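You operate a simulated robot arm through the tools that you are given. There is no shell and no other tool.

The job below is to be done with a simulated robot arm. You get a single attempt, and the scene is never put back.

## Task
Fetch the blue-banded slotted holder and set it on the right half of the low shelf of the blue rack. Put the tall green tin on the left half of the high shelf of the blue rack. Open the left desk drawer, take the orange-banded tin from the inside of the left desk drawer and put it in the red tray on the left of the small table and shut the drawer again. Take the green socket on the green table and put it away on the right half of the middle shelf of the grey rack. Put the yellow-banded ring on the vice end of the front table. Put the green-banded ring on the middle table away on the green table. Fetch the green-banded holder from the grey table and set it on the left half of the low shelf of the grey rack. Take the small blue bin and leave it on the near end of the middle table. Take the blue ring and put it on the small red tray. Take the slotted spanner and leave it on the top of the brown desk. Fetch the small carton marked "Bolts" from the right half of the high shelf of the grey rack and set it on the brown table. The order is free. Set down upright: tall green tin, green socket, small carton.

Only the result counts: the job must be done as asked and must still hold three seconds after the hand-in. Knocking over, shifting, dropping, spilling or breaking anything else fails it.

## Robot
A 7-joint arm with a three-finger gripper on a trunk, on a base that drives. Base frame: it is fixed to the floor where the robot stands at the start and does not move with it; the origin is under the middle of the robot, x ahead of it, y to its left, z up. Units: cm, degrees, N and s.
With the tool pointing down near the work surface it reaches from about 44 to 92 cm from the robot's upright axis, wherever it stands. Its first joint turns from -166.0 to 166.0 degrees. Places, roughly: blue ring (6x6x2 cm) [-670, 270, 80]; blue-banded slotted holder (7x7x5 cm) [260, -70, 80]; brown table [-730, 100, 80]; green socket (6x6x6 cm) [420, 70, 80]; green table [380, 60, 80]; green-banded holder (7x7x5 cm) [-690, 300, 80]; green-banded ring (6x6x2 cm) [-270, 0, 80]; left desk drawer [190, -240, 60]; left half of the high shelf of the blue rack [190, 220, 130]; left half of the low shelf of the grey rack [-760, -80, 50]; near end of the middle table [-290, 40, 80]; orange-banded tin (5x5x4 cm) [190, -230, 60]; red tray (17x22x5 cm) [270, -60, 80]; right half of the low shelf of the blue rack [260, 180, 50]; right half of the middle shelf of the grey rack [-820, -50, 90]; slotted spanner (6x21x4 cm) [-650, 260, 80]; small blue bin (8x12x6 cm) [-680, 290, 80]; small carton [-825, -25, 125]; small red tray (13x13x4 cm) [-680, 230, 80]; tall green tin (8x8x8 cm) [260, -100, 80]; top of the brown desk [-390, 320, 80]; vice end of the front table [-520, 150, 80]; yellow-banded ring (6x6x2 cm) [-250, 10, 80]. Payload 2.69 kg.
The tool frame sits at the grasp point between the pads (the TCP): z along the fingers, y along the line on which they close. The tips reach 2.9 cm beyond it. Largest opening 12 cm; the body of the gripper starts 7.8 cm behind the TCP.
Orientation is told as [roll, pitch, yaw] about the base's x, y, z axes, in that order, counted from this pose: with the fingers straight down and closing along the base's y, the tool's x points along the base's -x, its y along +y and its z along -z.

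## Interface
- The arm moves only by the tool servo_tool. Its argument "targets" is a list of rows, each a list of 3 entries, a list of its own where there are three numbers: the shift along the base's x, y, z in cm, then the turn, a rotation vector about the base's x, y, z in degrees, then the closure, from 0 (fully open) to 1 (shut). In form: [[[x, y, z], [ax, ay, az], fingers], ...]. A call has 1 to 20 rows; each row shifts and turns the commanded pose from where the row before left it. Rows are played at 5 a second. More than 5 cm and 8.6 degrees between two rows, or a gripper value outside its range, and nothing of the call is played. Where a pose cannot be reached the arm comes as near as it can. A force on the tool above 40 N (or 10 N above the force at the start of the call, whichever is more), or a blocked arm, ends the call early, and 0.2 s more pass. The fingers move at their own pace and stop on an object; they squeeze with about 24 N. The grip force told is the motor's: it shows also when the fingers shut on nothing. Time passes only in rows, and 0.2 s behind the last, so rows that do not move let the fingers close. The reply holds the time, the measured pose of the TCP, the force on the tool along the base axes, the opening and the grip force, in the units named above and with some noise, with the torque about the TCP (base axes, N m) and any sound that the robot's microphone picked up.
- Cameras (640 x 400 px; columns grow to the right, rows downward): "scene" is now at [24, -0.27, 124.82]; the picture's right is [0.08, -1.00, 0.00], its down [-0.61, -0.05, -0.79] and it looks along [0.79, 0.06, -0.62] (base axes); focal length 292 px, centre (320, 200). "wrist" rides on the gripper at [6.3, 0, -10.4] in the tool frame; the picture's right is [0.00, 1.00, 0.00], its down [-0.83, 0.00, -0.56] and it looks along [-0.56, 0.00, 0.83] (tool axes); focal length 275 px, centre (320, 200). There is no depth. A picture from a camera that has moved, and an enlarged one, comes with that camera's place and axes in the base frame and with its lens. The place of the scene camera against the robot may be out by one fixed shift of up to 1.2 cm in any direction.
- camera(camera): a new picture of that camera. The clock stands still meanwhile.
- move_column(by): slides the trunk up (or, below 0, down) by that many cm; the arm and the scene camera ride with it, the base frame stays. It gives what a move gives, with no picture.
- roll_base(legs): drives the robot by 1 to 6 legs, each [ahead, left, turn to the left] in cm, cm and degrees, along the robot's own axes; the way and the turn of a leg run together, so that a leg with both is an arc; at most 150 cm and 180 degrees a leg. The arm and the cameras ride along, it lands a little off, and it stops where it bumps. It gives what a move gives.
- turn_head(pan, tilt): turns the head with the scene camera to pan (to the left, within 86 degrees either way) and tilt (down, from -29 to 69), counted from straight ahead of the robot. It gives what a move gives.
- close_up(camera, box): a new picture of the part [left, top, right, bottom] of that camera's present view, enlarged. The clock stands still meanwhile.
- finish_job(): hands the job in; it is judged then, once.

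Places have to be worked out from the pictures, the camera data and where the tool is seen. Open the gripper and draw the arm clear of the work before you hand the job in, unless the task says otherwise.

The tools are called after "Request:" by a JSON object that holds its "method" and its "body". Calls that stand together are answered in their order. servo_tool: Moves the arm, as the interface text tells. Its arguments: {"type":"object","properties":{"targets":{"type":"array","items":{"type":"array"}}},"required":["targets"]} The other tools are called the same way: move_column (by) slides the trunk up or down; roll_base (legs) drives the base; turn_head (pan, tilt) turns the head that bears the scene camera; camera (camera) takes a picture; close_up (camera, box) takes an enlarged picture of a part of a camera's view; finish_job () hands the job in.

At the start:

```text
t: 0.0
position: [56.74, 4.21, 102.89]
tcp_rot: [-0.1, 0.0, 0.0]
contact_force: [0.4, -0.7, 0.0]
moment: [0.01, 0.0, -0.03]
width: 12.01
finger_force: 0.1
trunk travel left (down, up): [-50.0, 11.3]
robot x, y, heading: [0.09, -0.03, 0.0]
head pan, tilt: [4.6, 38.0]
```

scene: 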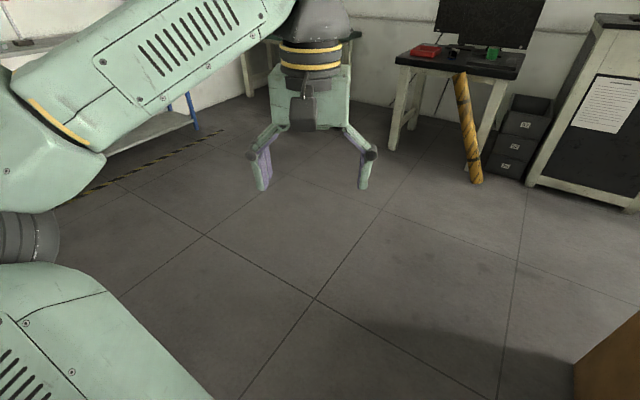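
wrist: 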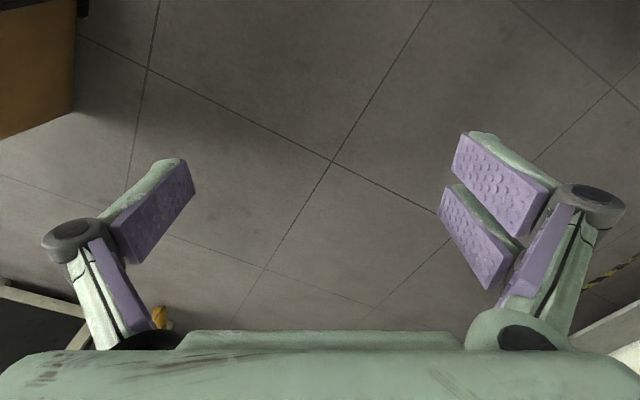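

I start by looking around with the head to get an overview of the room before driving anywhere.

Request:
{"method": "turn_head", "body": {"pan": 0, "tilt": 15}}

Request:
{"method": "camera", "body": {"camera": "scene"}}

Request:
{"method": "turn_head", "body": {"pan": 60, "tilt": 15}}

Request:
{"method": "camera", "body": {"camera": "scene"}}

Request:
{"method": "turn_head", "body": {"pan": -60, "tilt": 15}}

Request:
{"method": "camera", "body": {"camera": "scene"}}

```text
t: 0.9
position: [56.78, 4.24, 102.96]
tcp_rot: [0.0, -0.1, 0.1]
contact_force: [0.8, 0.2, -0.1]
moment: [0.0, 0.0, 0.0]
width: 12.0
finger_force: 0.0
trunk travel left (down, up): [-50.0, 11.3]
robot x, y, heading: [0.4, -0.21, -0.2]
head pan, tilt: [0.0, 15.0]
```

```text
taken
camera scene: at [24.74, -0.95, 128.47], right [0.0, -1.0, 0.0], down [-0.26, 0.0, -0.97], along [0.97, 0.0, -0.26], focal length 292 px, centre (320, 200)
```

scene: 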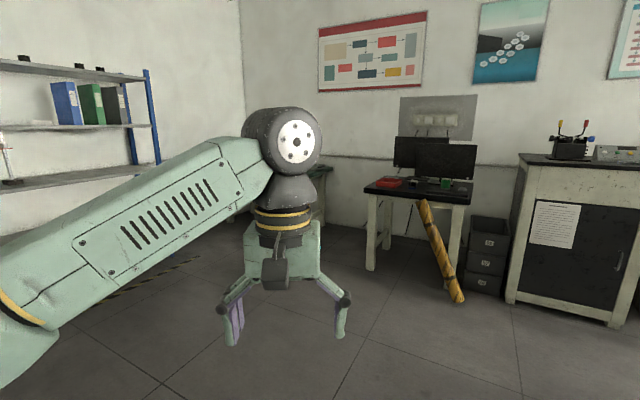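

```text
t: 2.2
position: [56.76, 4.36, 103.01]
tcp_rot: [0.1, 0.0, 0.0]
contact_force: [0.3, -0.3, 0.4]
moment: [0.02, -0.01, 0.05]
width: 11.99
finger_force: 0.2
trunk travel left (down, up): [-50.0, 11.3]
robot x, y, heading: [0.1, -0.05, 0.1]
head pan, tilt: [60.0, 15.0]
```

```text
taken
camera scene: at [20.08, 7.14, 128.48], right [0.87, -0.5, 0.0], down [-0.13, -0.22, -0.97], along [0.48, 0.84, -0.26], focal length 292 px, centre (320, 200)
```

scene: 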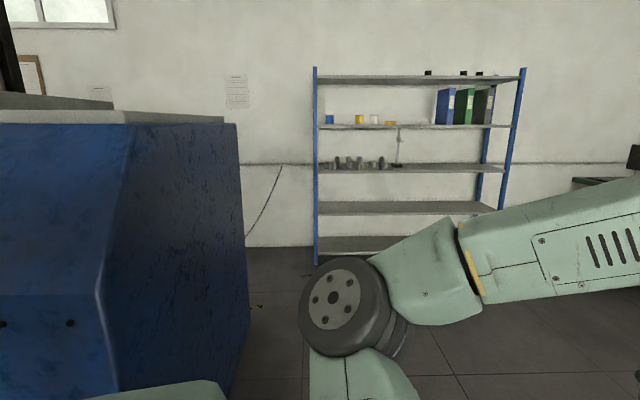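

```text
t: 4.2
position: [56.86, 4.25, 103.0]
tcp_rot: [0.1, -0.1, 0.0]
contact_force: [0.3, 0.2, 0.7]
moment: [0.0, 0.0, -0.02]
width: 12.02
finger_force: 0.1
trunk travel left (down, up): [-50.0, 11.3]
robot x, y, heading: [0.14, 0.05, 0.2]
head pan, tilt: [-60.0, 15.0]
```

```text
taken
camera scene: at [20.07, -9.04, 128.48], right [-0.87, -0.5, 0.0], down [-0.13, 0.22, -0.97], along [0.48, -0.84, -0.26], focal length 292 px, centre (320, 200)
```

scene: 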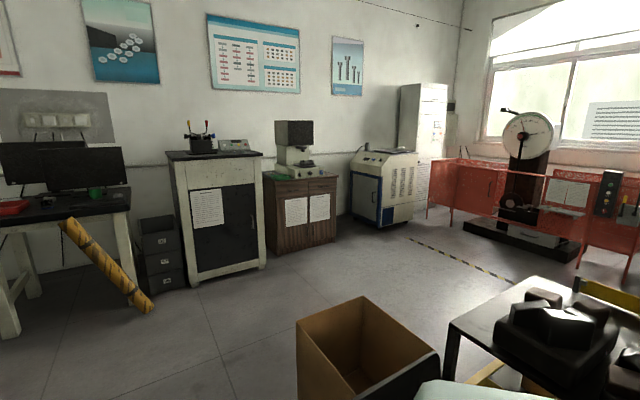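

The rack, the monitor table and the brown cabinet match the listed places. I take close-ups of these to learn shapes.

Request:
{"method": "close_up", "body": {"camera": "scene", "box": [160, 110, 360, 290]}}

Request:
{"method": "turn_head", "body": {"pan": -20, "tilt": 15}}

Request:
{"method": "close_up", "body": {"camera": "scene", "box": [160, 110, 420, 290]}}

Request:
{"method": "turn_head", "body": {"pan": 60, "tilt": 15}}

Request:
{"method": "close_up", "body": {"camera": "scene", "box": [300, 50, 540, 280]}}

Request:
{"method": "turn_head", "body": {"pan": 86, "tilt": 15}}

Request:
{"method": "camera", "body": {"camera": "scene"}}

Request:
{"method": "turn_head", "body": {"pan": -86, "tilt": 25}}

Request:
{"method": "camera", "body": {"camera": "scene"}}

```text
2.22 times, centred on (260, 200) of scene
camera zoom: at [20.07, -9.04, 128.48], right [-0.87, -0.5, 0.0], down [-0.13, 0.22, -0.97], along [0.48, -0.84, -0.26], focal length 648 px, centre (453, 200)
```

zoom: 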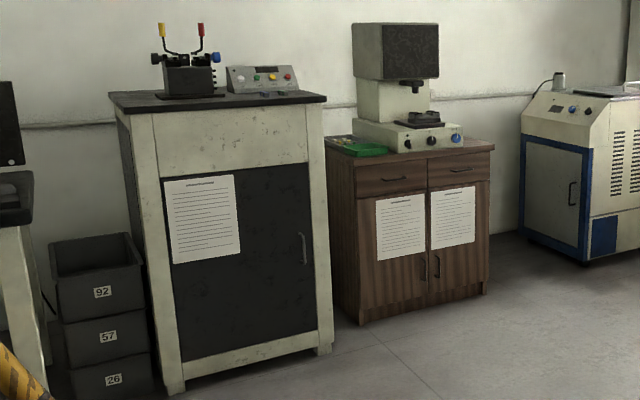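

```text
t: 5.2
position: [56.83, 4.18, 102.96]
tcp_rot: [0.0, -0.1, 0.0]
contact_force: [0.9, -1.0, 0.2]
moment: [0.02, 0.02, 0.0]
width: 11.98
finger_force: 0.1
trunk travel left (down, up): [-50.0, 11.3]
robot x, y, heading: [-0.02, -0.12, -0.1]
head pan, tilt: [-20.0, 15.0]
```

```text
2.22 times, centred on (290, 200) of scene
camera zoom: at [24.17, -4.15, 128.48], right [-0.34, -0.94, 0.0], down [-0.24, 0.09, -0.97], along [0.91, -0.33, -0.26], focal length 648 px, centre (387, 200)
```

zoom: 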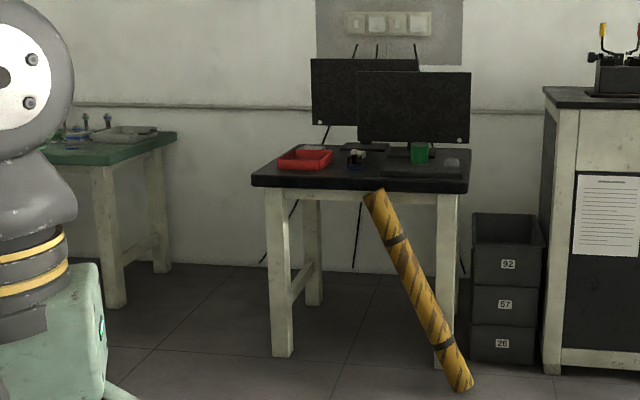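

```text
t: 6.8
position: [56.75, 4.25, 102.89]
tcp_rot: [0.0, -0.1, 0.0]
contact_force: [-0.3, -0.1, -0.7]
moment: [0.03, -0.02, 0.03]
width: 12.03
finger_force: 0.1
trunk travel left (down, up): [-50.0, 11.3]
robot x, y, heading: [-0.1, -0.24, -0.1]
head pan, tilt: [60.0, 15.0]
```

```text
1.74 times, centred on (420, 165) of scene
camera zoom: at [20.08, 7.14, 128.48], right [0.87, -0.5, 0.0], down [-0.13, -0.22, -0.97], along [0.48, 0.84, -0.26], focal length 507 px, centre (146, 261)
```

zoom: 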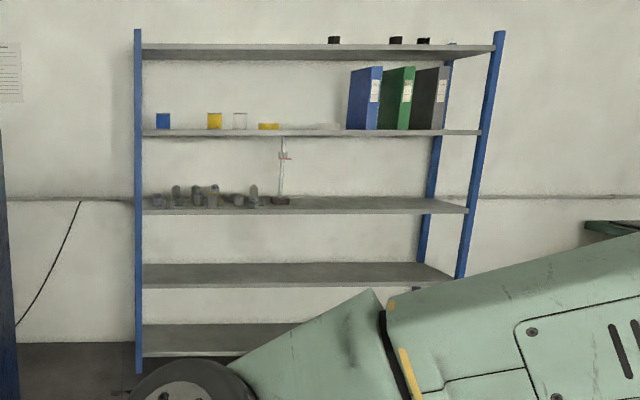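

```text
t: 7.7
position: [56.81, 4.19, 102.89]
tcp_rot: [0.1, -0.1, 0.0]
contact_force: [-0.5, -0.6, -0.2]
moment: [0.0, 0.0, -0.03]
width: 12.01
finger_force: 0.0
trunk travel left (down, up): [-50.0, 11.3]
robot x, y, heading: [-0.03, 0.07, -0.0]
head pan, tilt: [85.9, 15.0]
```

```text
taken
camera scene: at [16.07, 8.37, 128.48], right [1.0, -0.07, 0.0], down [-0.02, -0.26, -0.97], along [0.07, 0.96, -0.26], focal length 292 px, centre (320, 200)
```

scene: 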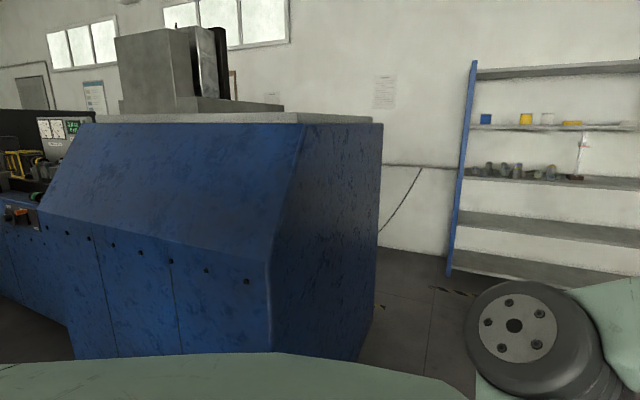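

```text
t: 10.3
position: [56.86, 4.16, 102.9]
tcp_rot: [-0.1, -0.2, 0.0]
contact_force: [-0.3, -0.1, -0.4]
moment: [-0.06, 0.03, -0.03]
width: 11.99
finger_force: 0.2
trunk travel left (down, up): [-50.0, 11.3]
robot x, y, heading: [-0.36, 0.09, 0.0]
head pan, tilt: [-85.9, 25.0]
```

```text
taken
camera scene: at [16.06, -10.14, 126.85], right [-1.0, -0.07, 0.0], down [-0.03, 0.42, -0.91], along [0.06, -0.9, -0.42], focal length 292 px, centre (320, 200)
```

scene: 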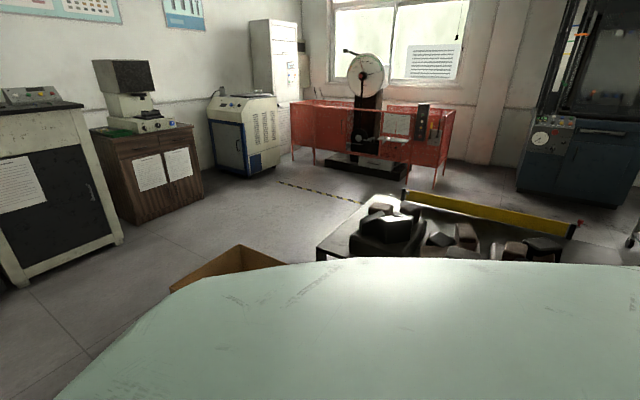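

The room appears turned about -30° to my frame; the monitor table is the "small table", the brown cabinet with two drawers is the "desk" with the drawers. I look down at my own base and box next to me to know clearances.

Request:
{"method": "turn_head", "body": {"pan": -50, "tilt": 65}}

Request:
{"method": "camera", "body": {"camera": "scene"}}

Request:
{"method": "turn_head", "body": {"pan": 50, "tilt": 65}}

Request:
{"method": "camera", "body": {"camera": "scene"}}

Request:
{"method": "turn_head", "body": {"pan": 0, "tilt": 65}}

Request:
{"method": "camera", "body": {"camera": "scene"}}

```text
t: 11.3
position: [56.86, 4.26, 102.87]
tcp_rot: [0.0, -0.1, 0.0]
contact_force: [0.3, 1.4, 0.5]
moment: [-0.01, 0.0, -0.02]
width: 12.01
finger_force: 0.1
trunk travel left (down, up): [-50.0, 11.3]
robot x, y, heading: [0.09, 0.12, 0.2]
head pan, tilt: [-50.0, 65.0]
```

```text
taken
camera scene: at [19.3, -5.61, 121.29], right [-0.77, -0.64, 0.0], down [-0.58, 0.69, -0.42], along [0.27, -0.32, -0.91], focal length 292 px, centre (320, 200)
```

scene: 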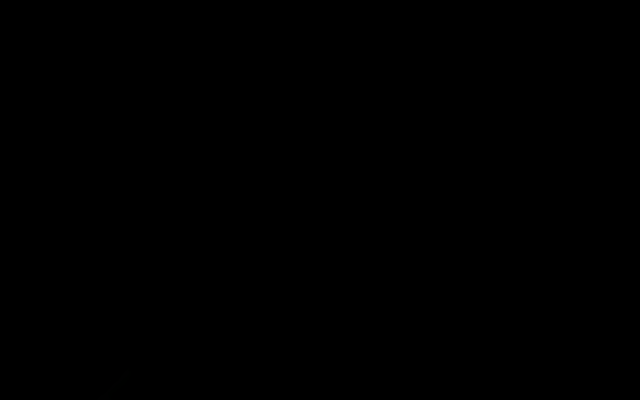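

```text
t: 13.1
position: [56.87, 4.25, 102.9]
tcp_rot: [0.1, 0.0, 0.0]
contact_force: [-0.1, -0.2, -0.4]
moment: [-0.01, 0.0, 0.02]
width: 11.99
finger_force: 0.2
trunk travel left (down, up): [-50.0, 11.3]
robot x, y, heading: [-0.21, -0.04, 0.0]
head pan, tilt: [50.0, 65.0]
```

```text
taken
camera scene: at [19.3, 3.7, 121.29], right [0.77, -0.64, 0.0], down [-0.58, -0.69, -0.42], along [0.27, 0.32, -0.91], focal length 292 px, centre (320, 200)
```

scene: 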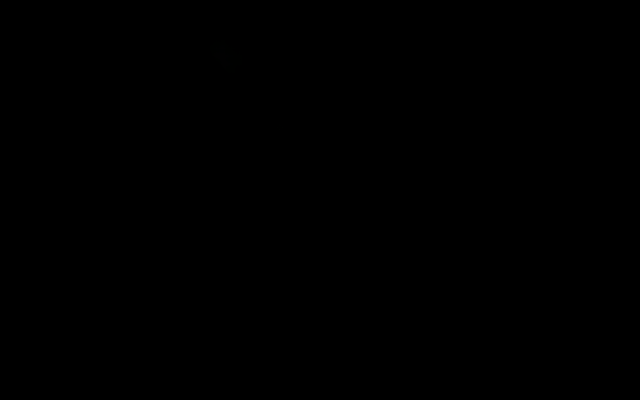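

```text
t: 14.3
position: [56.84, 4.33, 102.86]
tcp_rot: [0.1, -0.1, 0.0]
contact_force: [-1.7, 0.1, 1.0]
moment: [-0.01, 0.03, -0.01]
width: 12.01
finger_force: 0.0
trunk travel left (down, up): [-50.0, 11.3]
robot x, y, heading: [-0.53, 0.07, -0.0]
head pan, tilt: [0.0, 65.0]
```

```text
taken
camera scene: at [21.47, -0.94, 121.29], right [0.0, -1.0, 0.0], down [-0.91, 0.0, -0.42], along [0.42, 0.0, -0.91], focal length 292 px, centre (320, 200)
```

scene: 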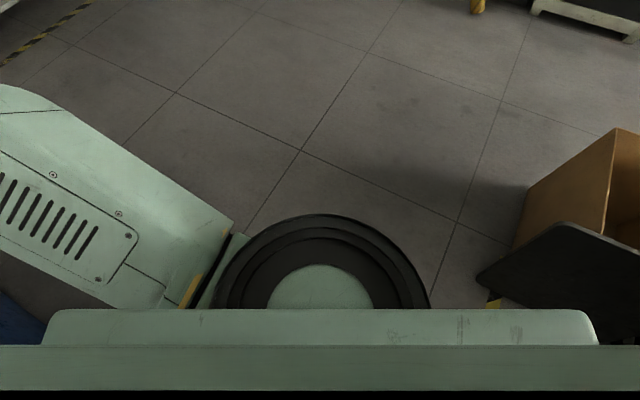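

Straight ahead is free floor; a table and a box stand close on my right. I drive ahead 110 cm first, then turn toward the small table and look.

Request:
{"method": "roll_base", "body": {"legs": [[110, 0, 0], [0, 0, -30]]}}

Request:
{"method": "turn_head", "body": {"pan": 0, "tilt": 30}}

Request:
{"method": "camera", "body": {"camera": "scene"}}

```text
t: 21.4
position: [161.34, -25.76, 102.93]
tcp_rot: [0.0, -0.1, -30.5]
contact_force: [0.4, 0.6, -1.1]
moment: [-0.01, 0.03, -0.02]
width: 12.01
finger_force: 0.1
trunk travel left (down, up): [-50.0, 11.3]
robot x, y, heading: [109.92, -0.77, -30.4]
head pan, tilt: [0.0, 65.0]
```

```text
t: 22.4
position: [161.33, -25.81, 102.84]
tcp_rot: [0.0, -0.1, -30.5]
contact_force: [0.3, 0.5, 0.8]
moment: [-0.02, 0.0, -0.01]
width: 12.02
finger_force: 0.0
trunk travel left (down, up): [-50.0, 11.3]
robot x, y, heading: [109.91, -0.49, -30.3]
head pan, tilt: [0.0, 30.0]
```

```text
taken
camera scene: at [131.23, -14.06, 126.05], right [-0.51, -0.86, 0.0], down [-0.43, 0.25, -0.87], along [0.75, -0.44, -0.5], focal length 292 px, centre (320, 200)
```

scene: 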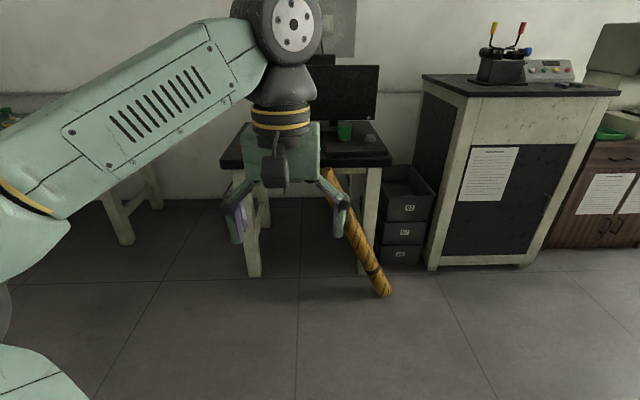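

The arm hides part of the table, so I'll work mostly with the wrist camera. I drive 60 cm closer and look with both.

Request:
{"method": "roll_base", "body": {"legs": [[60, 0, 0]]}}

Request:
{"method": "camera", "body": {"camera": "scene"}}

Request:
{"method": "camera", "body": {"camera": "wrist"}}

```text
t: 25.8
position: [211.25, -55.91, 102.96]
tcp_rot: [0.0, 0.0, -30.8]
contact_force: [-0.6, 0.2, 0.7]
moment: [0.01, 0.02, 0.02]
width: 12.03
finger_force: 0.2
trunk travel left (down, up): [-50.0, 11.3]
robot x, y, heading: [160.16, -30.0, -31.0]
head pan, tilt: [0.0, 30.0]
```

```text
taken
camera scene: at [181.3, -43.96, 126.05], right [-0.51, -0.86, 0.0], down [-0.43, 0.26, -0.87], along [0.74, -0.44, -0.5], focal length 292 px, centre (320, 200)
```

scene: 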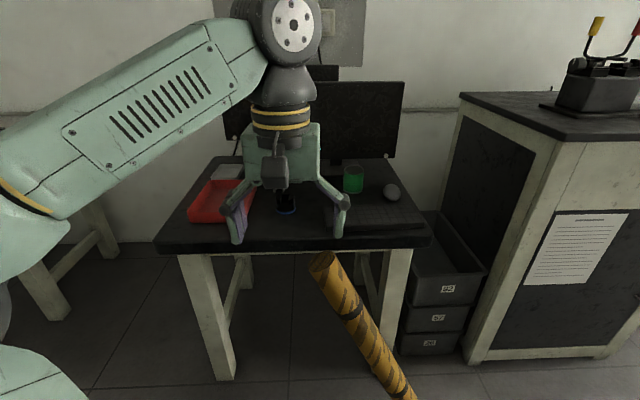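

```text
taken
camera wrist: at [205.96, -52.69, 113.33], right [0.51, 0.86, 0.0], down [0.71, -0.42, 0.56], along [0.48, -0.28, -0.83], focal length 275 px, centre (320, 200)
```

wrist: 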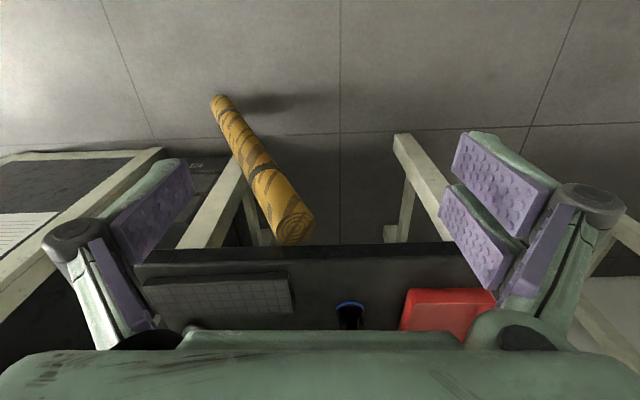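

Both views show the tray, holder, tin and mouse on the table, and a hazard-striped roll leaning on its front edge. I take close-ups to see the holder and the tin.

Request:
{"method": "close_up", "body": {"camera": "scene", "box": [150, 130, 450, 260]}}

Request:
{"method": "close_up", "body": {"camera": "wrist", "box": [280, 230, 520, 350]}}

```text
2.13 times, centred on (300, 195) of scene
camera zoom: at [181.3, -43.96, 126.05], right [-0.51, -0.86, 0.0], down [-0.43, 0.26, -0.87], along [0.74, -0.44, -0.5], focal length 622 px, centre (363, 211)
```

zoom: 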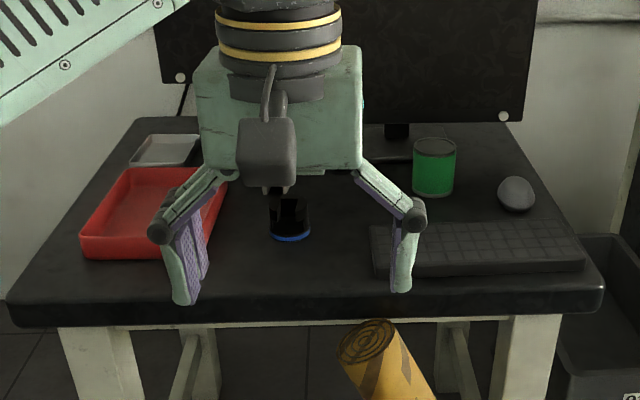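

```text
2.67 times, centred on (400, 290) of wrist
camera zoom: at [205.96, -52.69, 113.33], right [0.51, 0.86, 0.0], down [0.71, -0.42, 0.56], along [0.48, -0.28, -0.83], focal length 734 px, centre (107, -40)
```

zoom: 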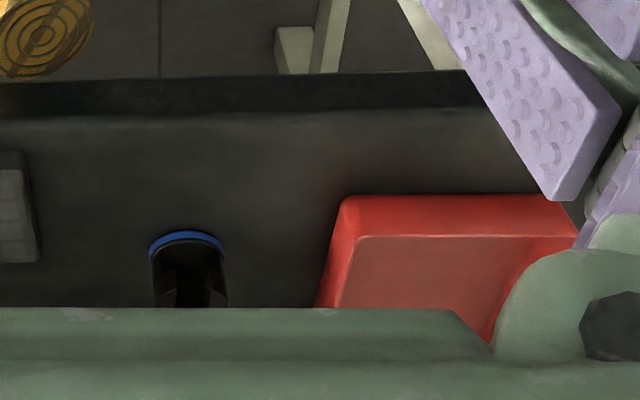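

I want to know my own base footprint before closing in on the roll, so I yaw the wrist so its camera looks back at my base.

Request:
{"method": "servo_tool", "body": {"targets": [[[0, 0, 0], [0, 0, 8.5], 0], [[0, 0, 0], [0, 0, 8.5], 0], [[0, 0, 0], [0, 0, 8.5], 0], [[0, 0, 0], [0, 0, 8.5], 0], [[0, 0, 0], [0, 0, 8.5], 0], [[0, 0, 0], [0, 0, 8.5], 0], [[0, 0, 0], [0, 0, 8.5], 0], [[0, 0, 0], [0, 0, 8.5], 0], [[0, 0, 0], [0, 0, 8.5], 0], [[0, 0, 0], [0, 0, 8.5], 0], [[0, 0, 0], [0, 0, 5], 0]]}}

Request:
{"method": "camera", "body": {"camera": "wrist"}}

```text
t: 28.1
position: [211.33, -55.87, 102.93]
tcp_rot: [0.0, -0.1, 59.2]
contact_force: [0.3, 0.0, 0.5]
moment: [0.01, -0.02, 0.03]
width: 11.99
finger_force: 0.0
trunk travel left (down, up): [-50.0, 11.3]
robot x, y, heading: [160.39, -30.21, -30.9]
head pan, tilt: [0.0, 30.0]
```

```text
taken
camera wrist: at [208.19, -61.28, 113.37], right [-0.86, 0.51, 0.0], down [0.42, 0.72, 0.56], along [0.28, 0.48, -0.83], focal length 275 px, centre (320, 200)
```

wrist: 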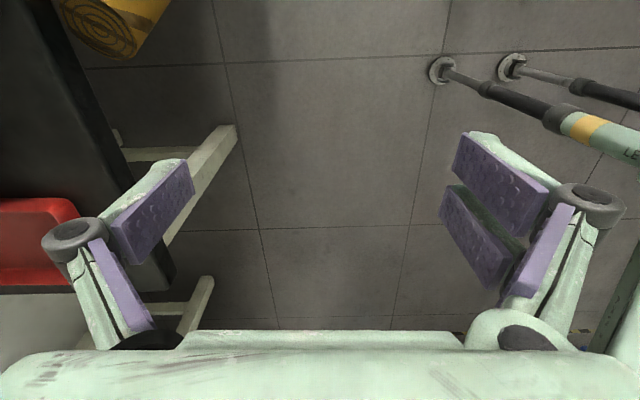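

The picture shows stabiliser feet of my base close under the axis. I keep turning to see the front of the base.

Request:
{"method": "servo_tool", "body": {"targets": [[[0, 0, 0], [0, 0, 8.5], 0], [[0, 0, 0], [0, 0, 8.5], 0], [[0, 0, 0], [0, 0, 8.5], 0], [[0, 0, 0], [0, 0, 8.5], 0], [[0, 0, 0], [0, 0, 8.5], 0], [[0, 0, 0], [0, 0, 8.5], 0], [[0, 0, 0], [0, 0, 8.5], 0], [[0, 0, 0], [0, 0, 8.5], 0], [[0, 0, 0], [0, 0, 8.5], 0], [[0, 0, 0], [0, 0, 8.5], 0], [[0, 0, 0], [0, 0, 5], 0]]}}

Request:
{"method": "camera", "body": {"camera": "wrist"}}

```text
t: 30.6
position: [211.24, -56.44, 102.28]
tcp_rot: [3.3, -1.0, 147.4]
contact_force: [-0.8, 1.0, -0.8]
moment: [0.0, -0.02, 0.03]
width: 11.99
finger_force: 0.1
trunk travel left (down, up): [-50.0, 11.3]
robot x, y, heading: [160.52, -30.3, -31.0]
head pan, tilt: [0.0, 30.0]
```

```text
taken
camera wrist: at [217.15, -59.43, 112.45], right [-0.53, -0.84, 0.06], down [-0.68, 0.47, 0.57], along [-0.51, 0.26, -0.82], focal length 275 px, centre (320, 200)
```

wrist: 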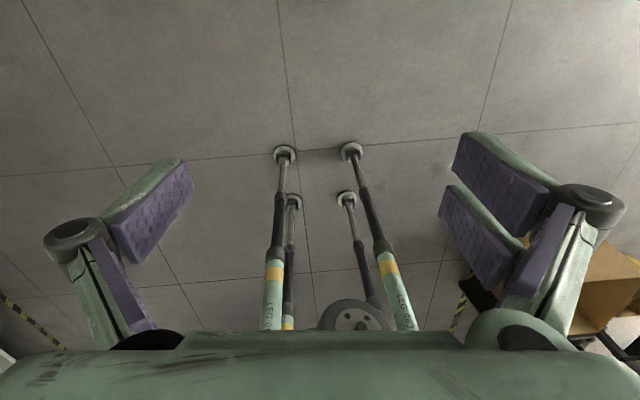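

My base stands on four feet within about 15 cm of the axis, so the roll is at a safe distance. I turn the wrist back to its start orientation.

Request:
{"method": "servo_tool", "body": {"targets": [[[0, 0, 0], [0, 0, -8.5], 0], [[0, 0, 0], [0, 0, -8.5], 0], [[0, 0, 0], [0, 0, -8.5], 0], [[0, 0, 0], [0, 0, -8.5], 0], [[0, 0, 0], [0, 0, -8.5], 0], [[0, 0, 0], [0, 0, -8.5], 0], [[0, 0, 0], [0, 0, -8.5], 0], [[0, 0, 0], [0, 0, -8.5], 0], [[0, 0, 0], [0, 0, -8.5], 0], [[0, 0, 0], [0, 0, -8.5], 0], [[0, 0, 0], [0, 0, -5], 0]]}}

Request:
{"method": "servo_tool", "body": {"targets": [[[0, 0, 0], [0, 0, -8.5], 0], [[0, 0, 0], [0, 0, -8.5], 0], [[0, 0, 0], [0, 0, -8.5], 0], [[0, 0, 0], [0, 0, -8.5], 0], [[0, 0, 0], [0, 0, -8.5], 0], [[0, 0, 0], [0, 0, -8.5], 0], [[0, 0, 0], [0, 0, -8.5], 0], [[0, 0, 0], [0, 0, -8.5], 0], [[0, 0, 0], [0, 0, -8.5], 0], [[0, 0, 0], [0, 0, -8.5], 0], [[0, 0, 0], [0, 0, -5], 0]]}}

Request:
{"method": "roll_base", "body": {"legs": [[32, 0, 0]]}}

Request:
{"method": "camera", "body": {"camera": "wrist"}}

Request:
{"method": "camera", "body": {"camera": "scene"}}

```text
t: 33.0
position: [211.28, -55.92, 102.82]
tcp_rot: [0.0, -0.2, 59.0]
contact_force: [-0.3, 0.0, 0.3]
moment: [0.02, 0.03, -0.02]
width: 12.01
finger_force: 0.1
trunk travel left (down, up): [-50.0, 11.3]
robot x, y, heading: [160.14, -30.49, -30.7]
head pan, tilt: [0.0, 30.0]
```

```text
t: 35.4
position: [211.29, -55.79, 102.9]
tcp_rot: [0.0, -0.1, -31.1]
contact_force: [0.7, -0.7, 0.5]
moment: [0.03, -0.02, -0.01]
width: 11.99
finger_force: 0.0
trunk travel left (down, up): [-50.0, 11.3]
robot x, y, heading: [160.25, -30.86, -31.0]
head pan, tilt: [0.0, 30.0]
```

```text
t: 37.5
position: [239.05, -71.31, 102.97]
tcp_rot: [0.0, 0.1, -30.2]
contact_force: [-0.1, -0.1, -0.4]
moment: [0.02, -0.02, 0.01]
width: 11.98
finger_force: 0.1
trunk travel left (down, up): [-50.0, 11.3]
robot x, y, heading: [187.7, -46.25, -30.3]
head pan, tilt: [0.0, 30.0]
```

```text
taken
camera wrist: at [233.73, -68.28, 113.34], right [0.5, 0.87, 0.0], down [0.72, -0.41, 0.56], along [0.48, -0.28, -0.83], focal length 275 px, centre (320, 200)
```

wrist: 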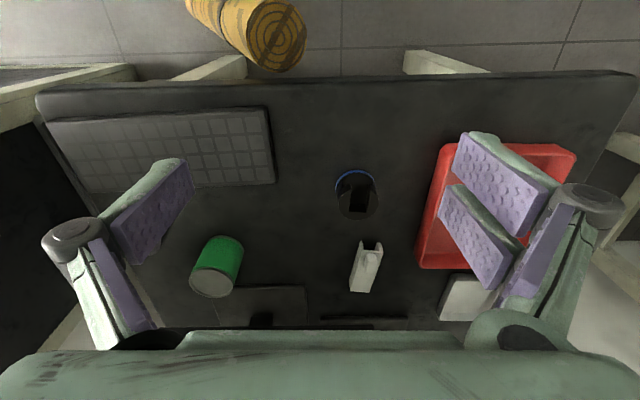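

```text
taken
camera scene: at [208.97, -59.88, 126.05], right [-0.5, -0.86, 0.0], down [-0.43, 0.25, -0.87], along [0.75, -0.43, -0.5], focal length 292 px, centre (320, 200)
```

scene: 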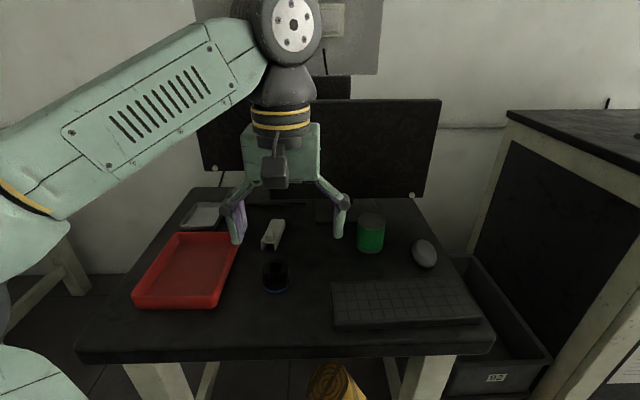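

Now the holder, tin, tray and a small white part behind the holder are visible. I zoom in on the holder for its shape and exact place.

Request:
{"method": "close_up", "body": {"camera": "wrist", "box": [310, 150, 430, 300]}}

Request:
{"method": "close_up", "body": {"camera": "scene", "box": [220, 200, 400, 310]}}

```text
2.67 times, centred on (370, 225) of wrist
camera zoom: at [233.73, -68.28, 113.34], right [0.5, 0.87, 0.0], down [0.72, -0.41, 0.56], along [0.48, -0.28, -0.83], focal length 734 px, centre (187, 133)
```

zoom: 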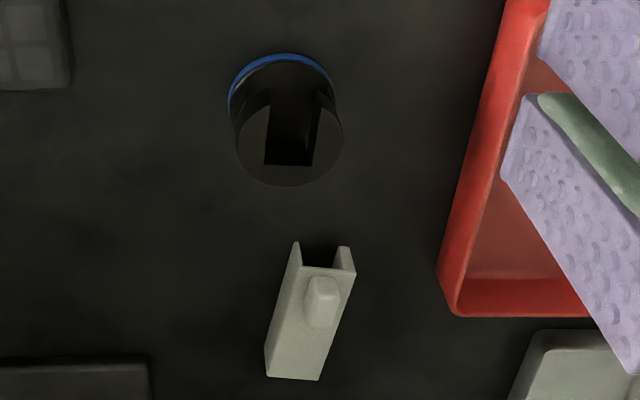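

```text
3.56 times, centred on (310, 255) of scene
camera zoom: at [208.97, -59.88, 126.05], right [-0.5, -0.86, 0.0], down [-0.43, 0.25, -0.87], along [0.75, -0.43, -0.5], focal length 1037 px, centre (356, 4)
```

zoom: 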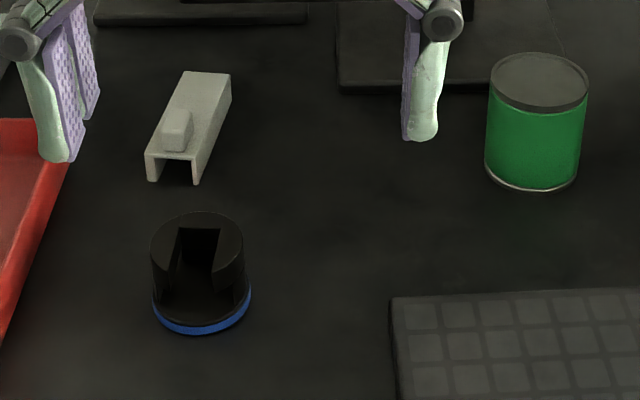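

The holder is a slotted cylinder with its slot facing me at about (255.6, -74.7), table height about 77. I move over it while tilting the fingers 35° forward (as will be needed on the shelf) and pre-closing a bit, then check with pictures.

Request:
{"method": "servo_tool", "body": {"targets": [[[3.3, -0.7, 0], [-3.53, -6.04, 0], 0.2], [[3.3, -0.7, 0], [-3.53, -6.04, 0], 0.2], [[3.3, -0.7, 0], [-3.53, -6.04, 0], 0.2], [[3.3, -0.7, -2], [-3.53, -6.04, 0], 0.2], [[3.3, -0.7, -3], [-3.53, -6.04, 0], 0.2], [[0, 0, -4], [0, 0, 0], 0.2], [[0, 0, -2], [0, 0, 0], 0.2]]}}

Request:
{"method": "camera", "body": {"camera": "wrist"}}

Request:
{"method": "camera", "body": {"camera": "scene"}}

```text
t: 39.1
position: [255.24, -75.16, 91.63]
tcp_rot: [-0.2, -35.2, -30.2]
contact_force: [-0.6, -0.7, -0.3]
moment: [0.01, -0.01, -0.04]
width: 9.59
finger_force: 0.0
trunk travel left (down, up): [-50.0, 11.3]
robot x, y, heading: [187.95, -46.84, -30.2]
head pan, tilt: [0.0, 30.0]
```

```text
taken
camera wrist: at [245.75, -69.55, 96.61], right [0.5, 0.87, 0.0], down [0.31, -0.18, 0.93], along [0.81, -0.47, -0.36], focal length 275 px, centre (320, 200)
```

wrist: 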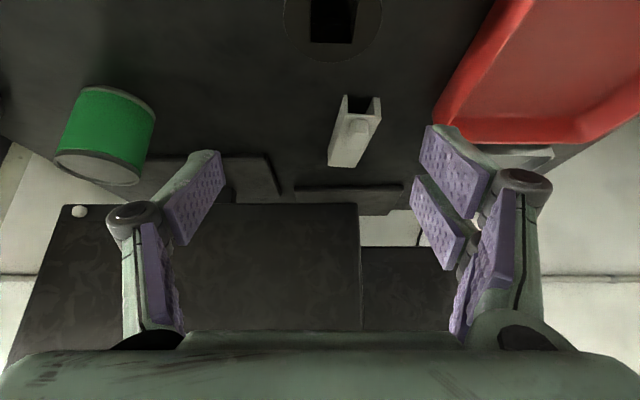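

```text
taken
camera scene: at [208.94, -59.87, 126.06], right [-0.5, -0.86, 0.0], down [-0.43, 0.25, -0.87], along [0.75, -0.43, -0.5], focal length 292 px, centre (320, 200)
```

scene: 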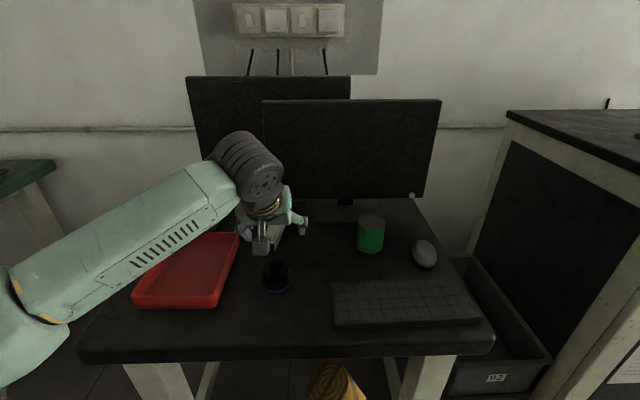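

The forearm now passes rather low over the tray, so I raise the trunk 10 cm to keep the elbow higher before descending, then look again.

Request:
{"method": "move_column", "body": {"by": 10}}

Request:
{"method": "servo_tool", "body": {"targets": [[[0.3, 0.6, -4], [0, 0, 0], 0.2], [[0, 0, -4], [0, 0, 0], 0.2], [[0, 0, -4], [0, 0, 0], 0.2]]}}

Request:
{"method": "camera", "body": {"camera": "scene"}}

Request:
{"method": "camera", "body": {"camera": "wrist"}}

```text
t: 40.4
position: [255.26, -75.14, 101.67]
tcp_rot: [-0.2, -35.1, -30.2]
contact_force: [0.1, -0.7, 0.8]
moment: [-0.02, 0.01, 0.01]
width: 9.61
finger_force: 0.1
trunk travel left (down, up): [-60.0, 1.3]
robot x, y, heading: [187.89, -46.37, -30.1]
head pan, tilt: [0.0, 30.0]
```

```text
t: 41.2
position: [255.78, -74.98, 89.93]
tcp_rot: [0.0, -35.1, -30.1]
contact_force: [-0.5, -0.3, 0.7]
moment: [0.02, -0.04, 0.0]
width: 9.6
finger_force: 0.0
trunk travel left (down, up): [-60.0, 1.3]
robot x, y, heading: [187.8, -46.44, -30.1]
head pan, tilt: [0.0, 30.0]
```

```text
taken
camera scene: at [208.96, -59.88, 136.05], right [-0.5, -0.86, 0.0], down [-0.43, 0.25, -0.87], along [0.75, -0.43, -0.5], focal length 292 px, centre (320, 200)
```

scene: 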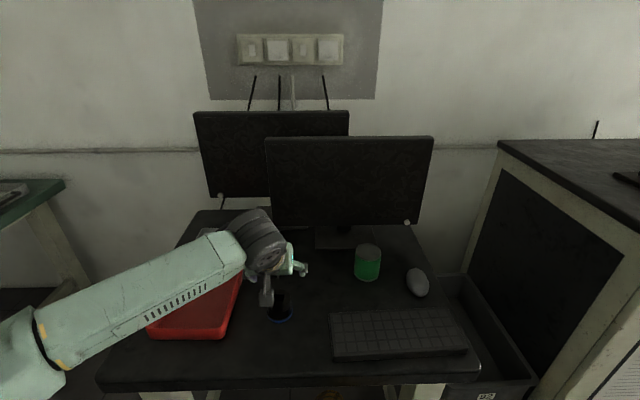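

```text
taken
camera wrist: at [246.16, -69.47, 94.76], right [0.5, 0.87, 0.0], down [0.31, -0.18, 0.93], along [0.81, -0.47, -0.36], focal length 275 px, centre (320, 200)
```

wrist: 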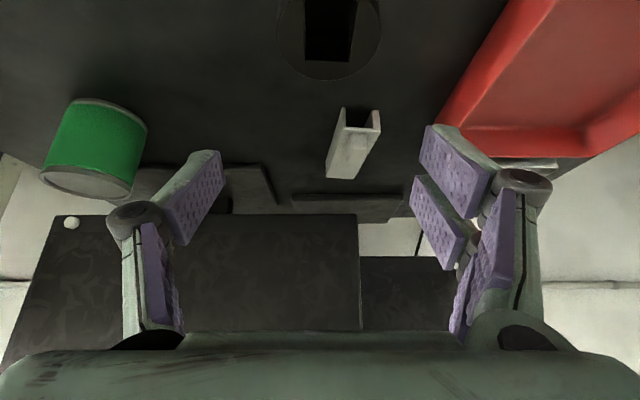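

The forearm is well above the tray and the holder is centred between the fingers. I descend to grip height.

Request:
{"method": "servo_tool", "body": {"targets": [[[0, 0.2, -3], [0, 0, 0], 0.2], [[0, 0.2, -3], [0, 0, 0], 0.2], [[0, 0, -1.4], [0, 0, 0], 0.2], [[0, 0, -1], [0, 0, 0], 0.2]]}}

Request:
{"method": "camera", "body": {"camera": "wrist"}}

Request:
{"method": "close_up", "body": {"camera": "scene", "box": [200, 210, 380, 340]}}

```text
t: 42.2
position: [255.5, -74.19, 81.39]
tcp_rot: [-0.1, -35.1, -30.3]
contact_force: [-0.1, 1.0, -0.5]
moment: [-0.02, -0.01, -0.02]
width: 9.6
finger_force: 0.1
trunk travel left (down, up): [-60.0, 1.3]
robot x, y, heading: [187.4, -46.31, -30.2]
head pan, tilt: [0.0, 30.0]
```

```text
taken
camera wrist: at [246.0, -68.65, 86.23], right [0.5, 0.87, 0.0], down [0.31, -0.18, 0.93], along [0.81, -0.47, -0.36], focal length 275 px, centre (320, 200)
```

wrist: 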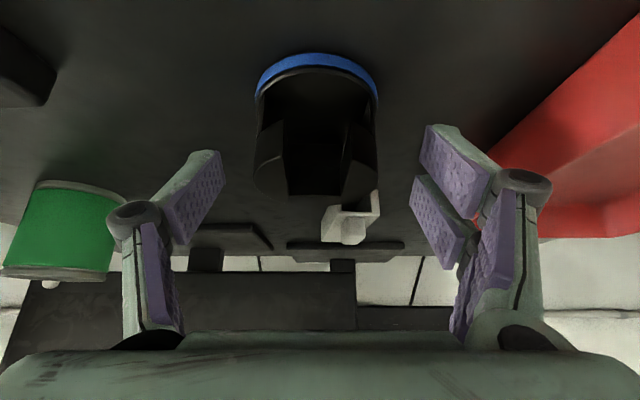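

```text
3.08 times, centred on (290, 275) of scene
camera zoom: at [208.95, -59.87, 136.05], right [-0.5, -0.86, 0.0], down [-0.43, 0.25, -0.87], along [0.75, -0.43, -0.5], focal length 898 px, centre (412, -31)
```

zoom: 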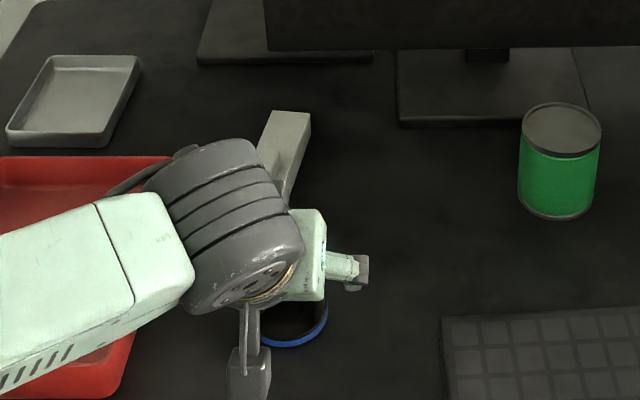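

The holder sits centred between the pads at grip height. I close the gripper.

Request:
{"method": "servo_tool", "body": {"targets": [[[0, 0, 0], [0, 0, 0], 1], [[0, 0, 0], [0, 0, 0], 1], [[0, 0, 0], [0, 0, 0], 1], [[0, 0, 0], [0, 0, 0], 1], [[0, 0, 0], [0, 0, 0], 1]]}}

Request:
{"method": "camera", "body": {"camera": "wrist"}}

```text
t: 43.4
position: [255.53, -74.35, 81.43]
tcp_rot: [-0.1, -35.0, -30.2]
contact_force: [-2.3, -3.5, 1.1]
moment: [-0.17, -0.02, -0.09]
width: 5.67
finger_force: 24.2
trunk travel left (down, up): [-60.0, 1.3]
robot x, y, heading: [187.69, -46.49, -29.8]
head pan, tilt: [0.0, 30.0]
```

```text
taken
camera wrist: at [245.98, -68.67, 86.27], right [0.5, 0.87, 0.0], down [0.31, -0.18, 0.93], along [0.81, -0.47, -0.36], focal length 275 px, centre (320, 200)
```

wrist: 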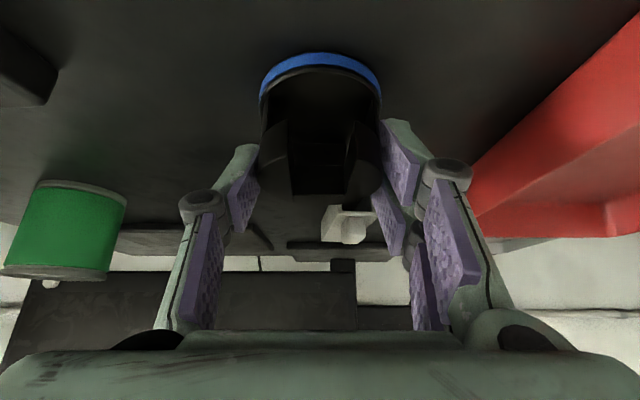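

Grip holds at 5.67 cm width with 24 N. I lift straight up.

Request:
{"method": "servo_tool", "body": {"targets": [[[0, 0, 1], [0, 0, 0], 1], [[0, 0, 2], [0, 0, 0], 1], [[0, 0, 4], [0, 0, 0], 1], [[0, 0, 4], [0, 0, 0], 1], [[0, 0, 4], [0, 0, 0], 1], [[0, 0, 4], [0, 0, 0], 1]]}}

Request:
{"method": "camera", "body": {"camera": "wrist"}}

Request:
{"method": "camera", "body": {"camera": "scene"}}

```text
t: 44.8
position: [255.21, -73.96, 100.2]
tcp_rot: [-0.1, -34.9, -30.1]
contact_force: [0.0, -0.3, -7.4]
moment: [0.04, 0.01, 0.01]
width: 5.66
finger_force: 24.3
trunk travel left (down, up): [-60.0, 1.3]
robot x, y, heading: [187.93, -46.67, -30.2]
head pan, tilt: [0.0, 30.0]
```

```text
taken
camera wrist: at [245.73, -68.39, 105.18], right [0.5, 0.87, 0.0], down [0.32, -0.18, 0.93], along [0.81, -0.47, -0.36], focal length 275 px, centre (320, 200)
```

wrist: 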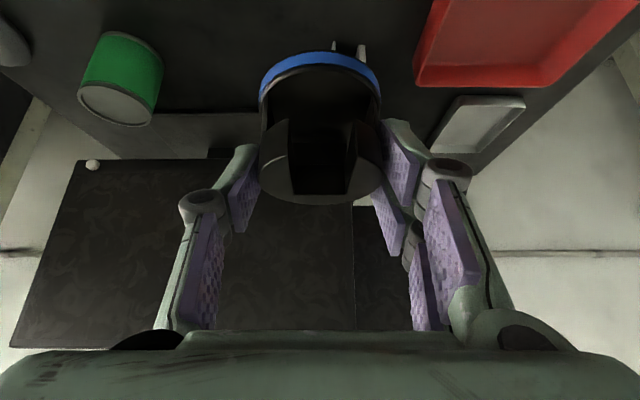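

```text
taken
camera scene: at [208.97, -59.89, 136.04], right [-0.5, -0.86, 0.0], down [-0.43, 0.25, -0.87], along [0.75, -0.43, -0.5], focal length 292 px, centre (320, 200)
```

scene: 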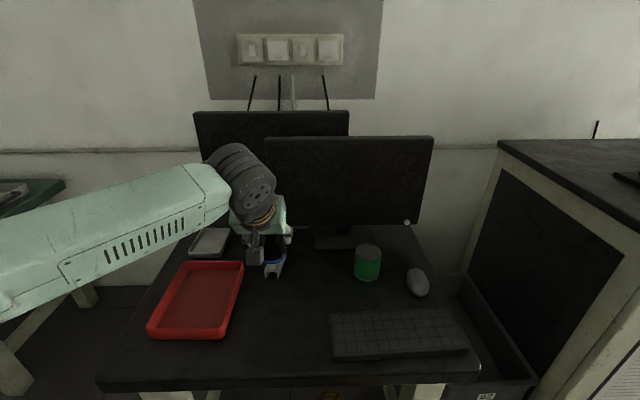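

The holder is held firmly. I back away from the table, turn left to face the blue rack, and approach part-way to look.

Request:
{"method": "roll_base", "body": {"legs": [[-60, 0, 0], [0, 0, 92], [80, -15, 0]]}}

Request:
{"method": "camera", "body": {"camera": "scene"}}

Request:
{"method": "camera", "body": {"camera": "wrist"}}

```text
t: 56.0
position: [218.22, 112.74, 100.12]
tcp_rot: [-0.1, -34.9, 60.4]
contact_force: [0.1, 0.0, -7.9]
moment: [-0.08, 0.05, 0.01]
width: 5.64
finger_force: 24.4
trunk travel left (down, up): [-60.0, 1.3]
robot x, y, heading: [191.26, 45.21, 60.6]
head pan, tilt: [0.0, 30.0]
```

```text
taken
camera scene: at [203.47, 65.49, 136.03], right [0.87, -0.49, 0.0], down [-0.25, -0.44, -0.87], along [0.43, 0.75, -0.5], focal length 292 px, centre (320, 200)
```

scene: 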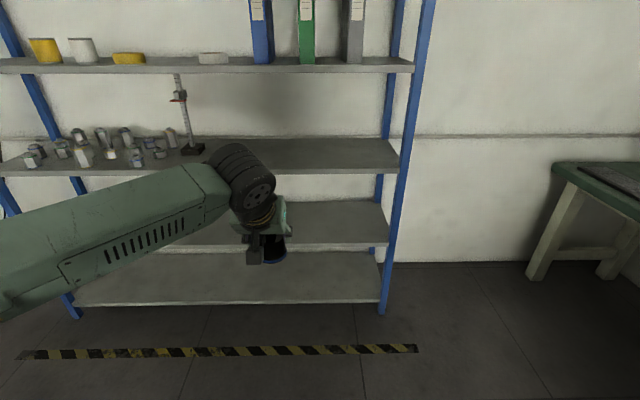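

```text
taken
camera wrist: at [212.82, 103.04, 105.13], right [-0.87, 0.49, 0.0], down [0.17, 0.32, 0.93], along [0.46, 0.81, -0.36], focal length 275 px, centre (320, 200)
```

wrist: 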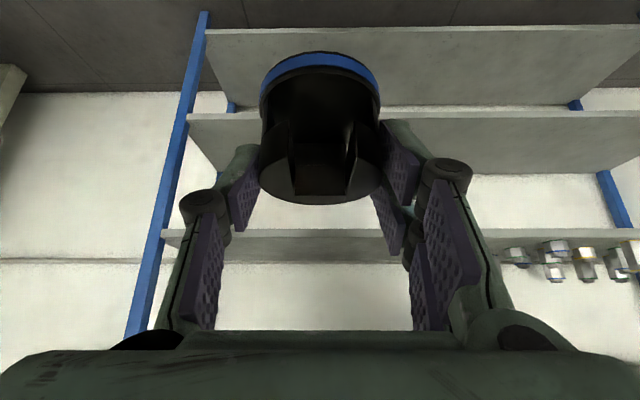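

The rack's low shelf (z≈50) is the fourth from the top; its right half's front edge centre is near (248, 157). I lower the trunk so the holder comes to low-shelf height while still well in front of the rack.

Request:
{"method": "move_column", "body": {"by": -40}}

Request:
{"method": "camera", "body": {"camera": "scene"}}

Request:
{"method": "camera", "body": {"camera": "wrist"}}

```text
t: 59.9
position: [218.19, 112.7, 60.25]
tcp_rot: [-0.1, -35.0, 60.4]
contact_force: [0.3, 0.3, -8.7]
moment: [-0.04, 0.02, -0.03]
width: 5.62
finger_force: 23.6
trunk travel left (down, up): [-20.0, 41.3]
robot x, y, heading: [191.45, 45.05, 60.8]
head pan, tilt: [0.0, 30.0]
```

```text
taken
camera scene: at [203.45, 65.45, 96.04], right [0.87, -0.49, 0.0], down [-0.25, -0.44, -0.87], along [0.43, 0.75, -0.5], focal length 292 px, centre (320, 200)
```

scene: 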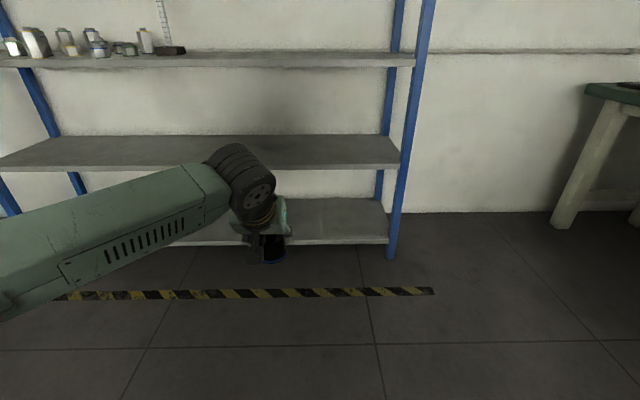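

```text
taken
camera wrist: at [212.8, 102.99, 65.14], right [-0.87, 0.49, 0.0], down [0.17, 0.32, 0.93], along [0.46, 0.81, -0.36], focal length 275 px, centre (320, 200)
```

wrist: 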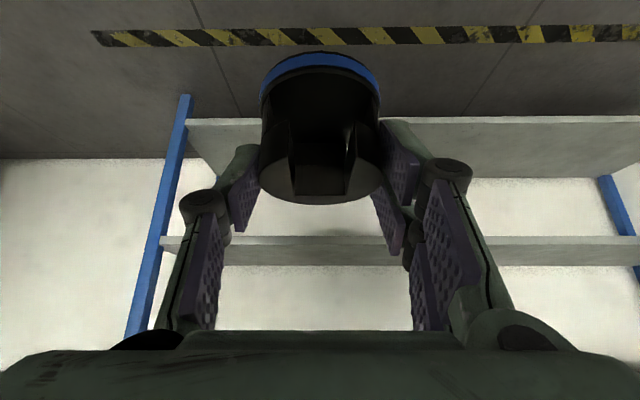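

Low shelf surface is around z 49–51. I drive 35 cm closer with a small turn to square up, keeping the holder about 5 cm above the shelf level, and re-measure.

Request:
{"method": "roll_base", "body": {"legs": [[35, -4, 2.3]]}}

Request:
{"method": "camera", "body": {"camera": "scene"}}

Request:
{"method": "camera", "body": {"camera": "wrist"}}

```text
t: 62.1
position: [235.99, 142.45, 60.22]
tcp_rot: [-0.1, -35.0, 62.5]
contact_force: [0.2, -0.5, -8.4]
moment: [-0.06, 0.0, 0.03]
width: 5.64
finger_force: 23.9
trunk travel left (down, up): [-20.0, 41.3]
robot x, y, heading: [211.86, 73.47, 62.6]
head pan, tilt: [0.0, 30.0]
```

```text
taken
camera scene: at [222.96, 94.81, 96.04], right [0.89, -0.46, 0.0], down [-0.23, -0.44, -0.87], along [0.4, 0.77, -0.5], focal length 292 px, centre (320, 200)
```

scene: 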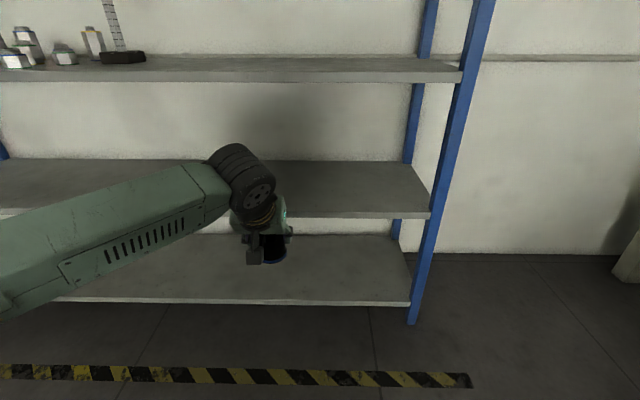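

```text
taken
camera wrist: at [230.92, 132.67, 65.14], right [-0.89, 0.46, 0.0], down [0.16, 0.32, 0.93], along [0.43, 0.83, -0.36], focal length 275 px, centre (320, 200)
```

wrist: 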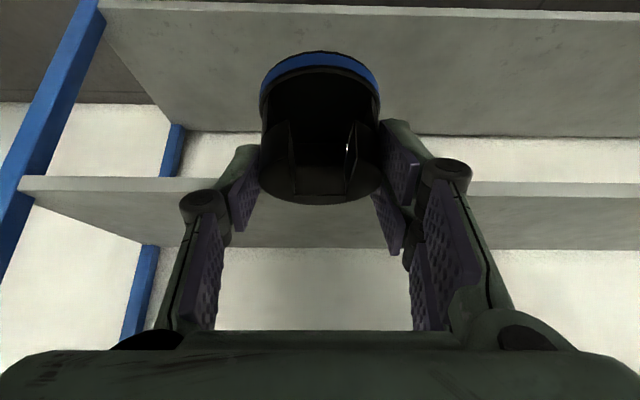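

In the wrist view the low shelf's front lip is about 22 cm ahead of the fingers (z≈51.3, depth ≈36 cm), and I'm laterally near the middle of the right half. I lower the tool 2.5 cm and drive 22 cm ahead.

Request:
{"method": "servo_tool", "body": {"targets": [[[0, 0, -1.25], [0, 0, 0], 1], [[0, 0, -1.25], [0, 0, 0], 1]]}}

Request:
{"method": "roll_base", "body": {"legs": [[21, 0, 0.5]]}}

Request:
{"method": "camera", "body": {"camera": "scene"}}

Request:
{"method": "camera", "body": {"camera": "wrist"}}

```text
t: 62.8
position: [235.83, 142.5, 57.62]
tcp_rot: [0.0, -34.9, 62.5]
contact_force: [0.1, -0.5, -7.5]
moment: [-0.08, 0.04, -0.01]
width: 5.63
finger_force: 23.9
trunk travel left (down, up): [-20.0, 41.3]
robot x, y, heading: [211.98, 73.98, 62.5]
head pan, tilt: [0.0, 30.0]
```

```text
t: 64.4
position: [244.86, 161.57, 57.65]
tcp_rot: [-0.1, -34.9, 63.3]
contact_force: [0.6, -0.1, -7.9]
moment: [-0.06, 0.02, -0.02]
width: 5.63
finger_force: 23.9
trunk travel left (down, up): [-20.0, 41.3]
robot x, y, heading: [221.39, 92.53, 63.4]
head pan, tilt: [0.0, 30.0]
```

```text
taken
camera scene: at [232.41, 113.78, 96.04], right [0.89, -0.45, 0.0], down [-0.23, -0.45, -0.87], along [0.39, 0.77, -0.5], focal length 292 px, centre (320, 200)
```

scene: 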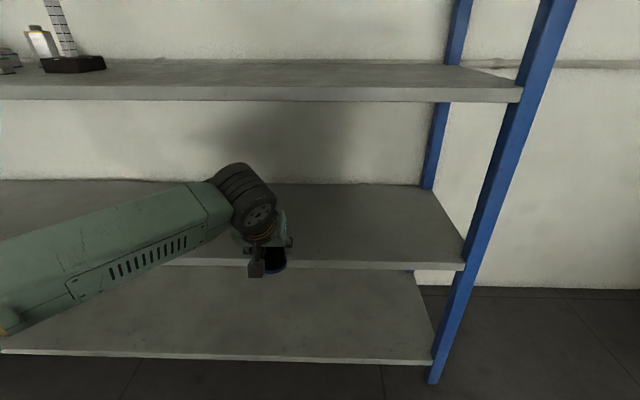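

```text
taken
camera wrist: at [239.91, 151.62, 62.54], right [-0.89, 0.45, 0.0], down [0.16, 0.33, 0.93], along [0.42, 0.83, -0.36], focal length 275 px, centre (320, 200)
```

wrist: 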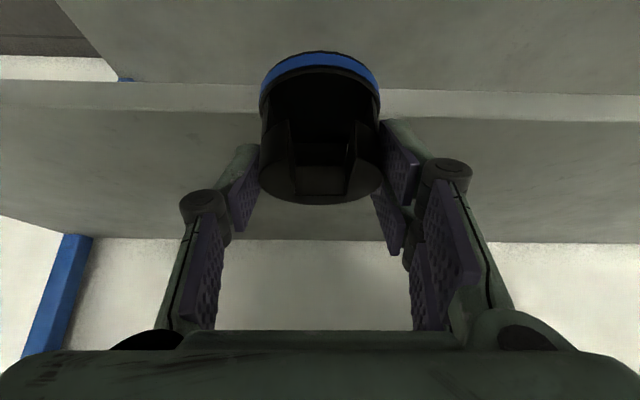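

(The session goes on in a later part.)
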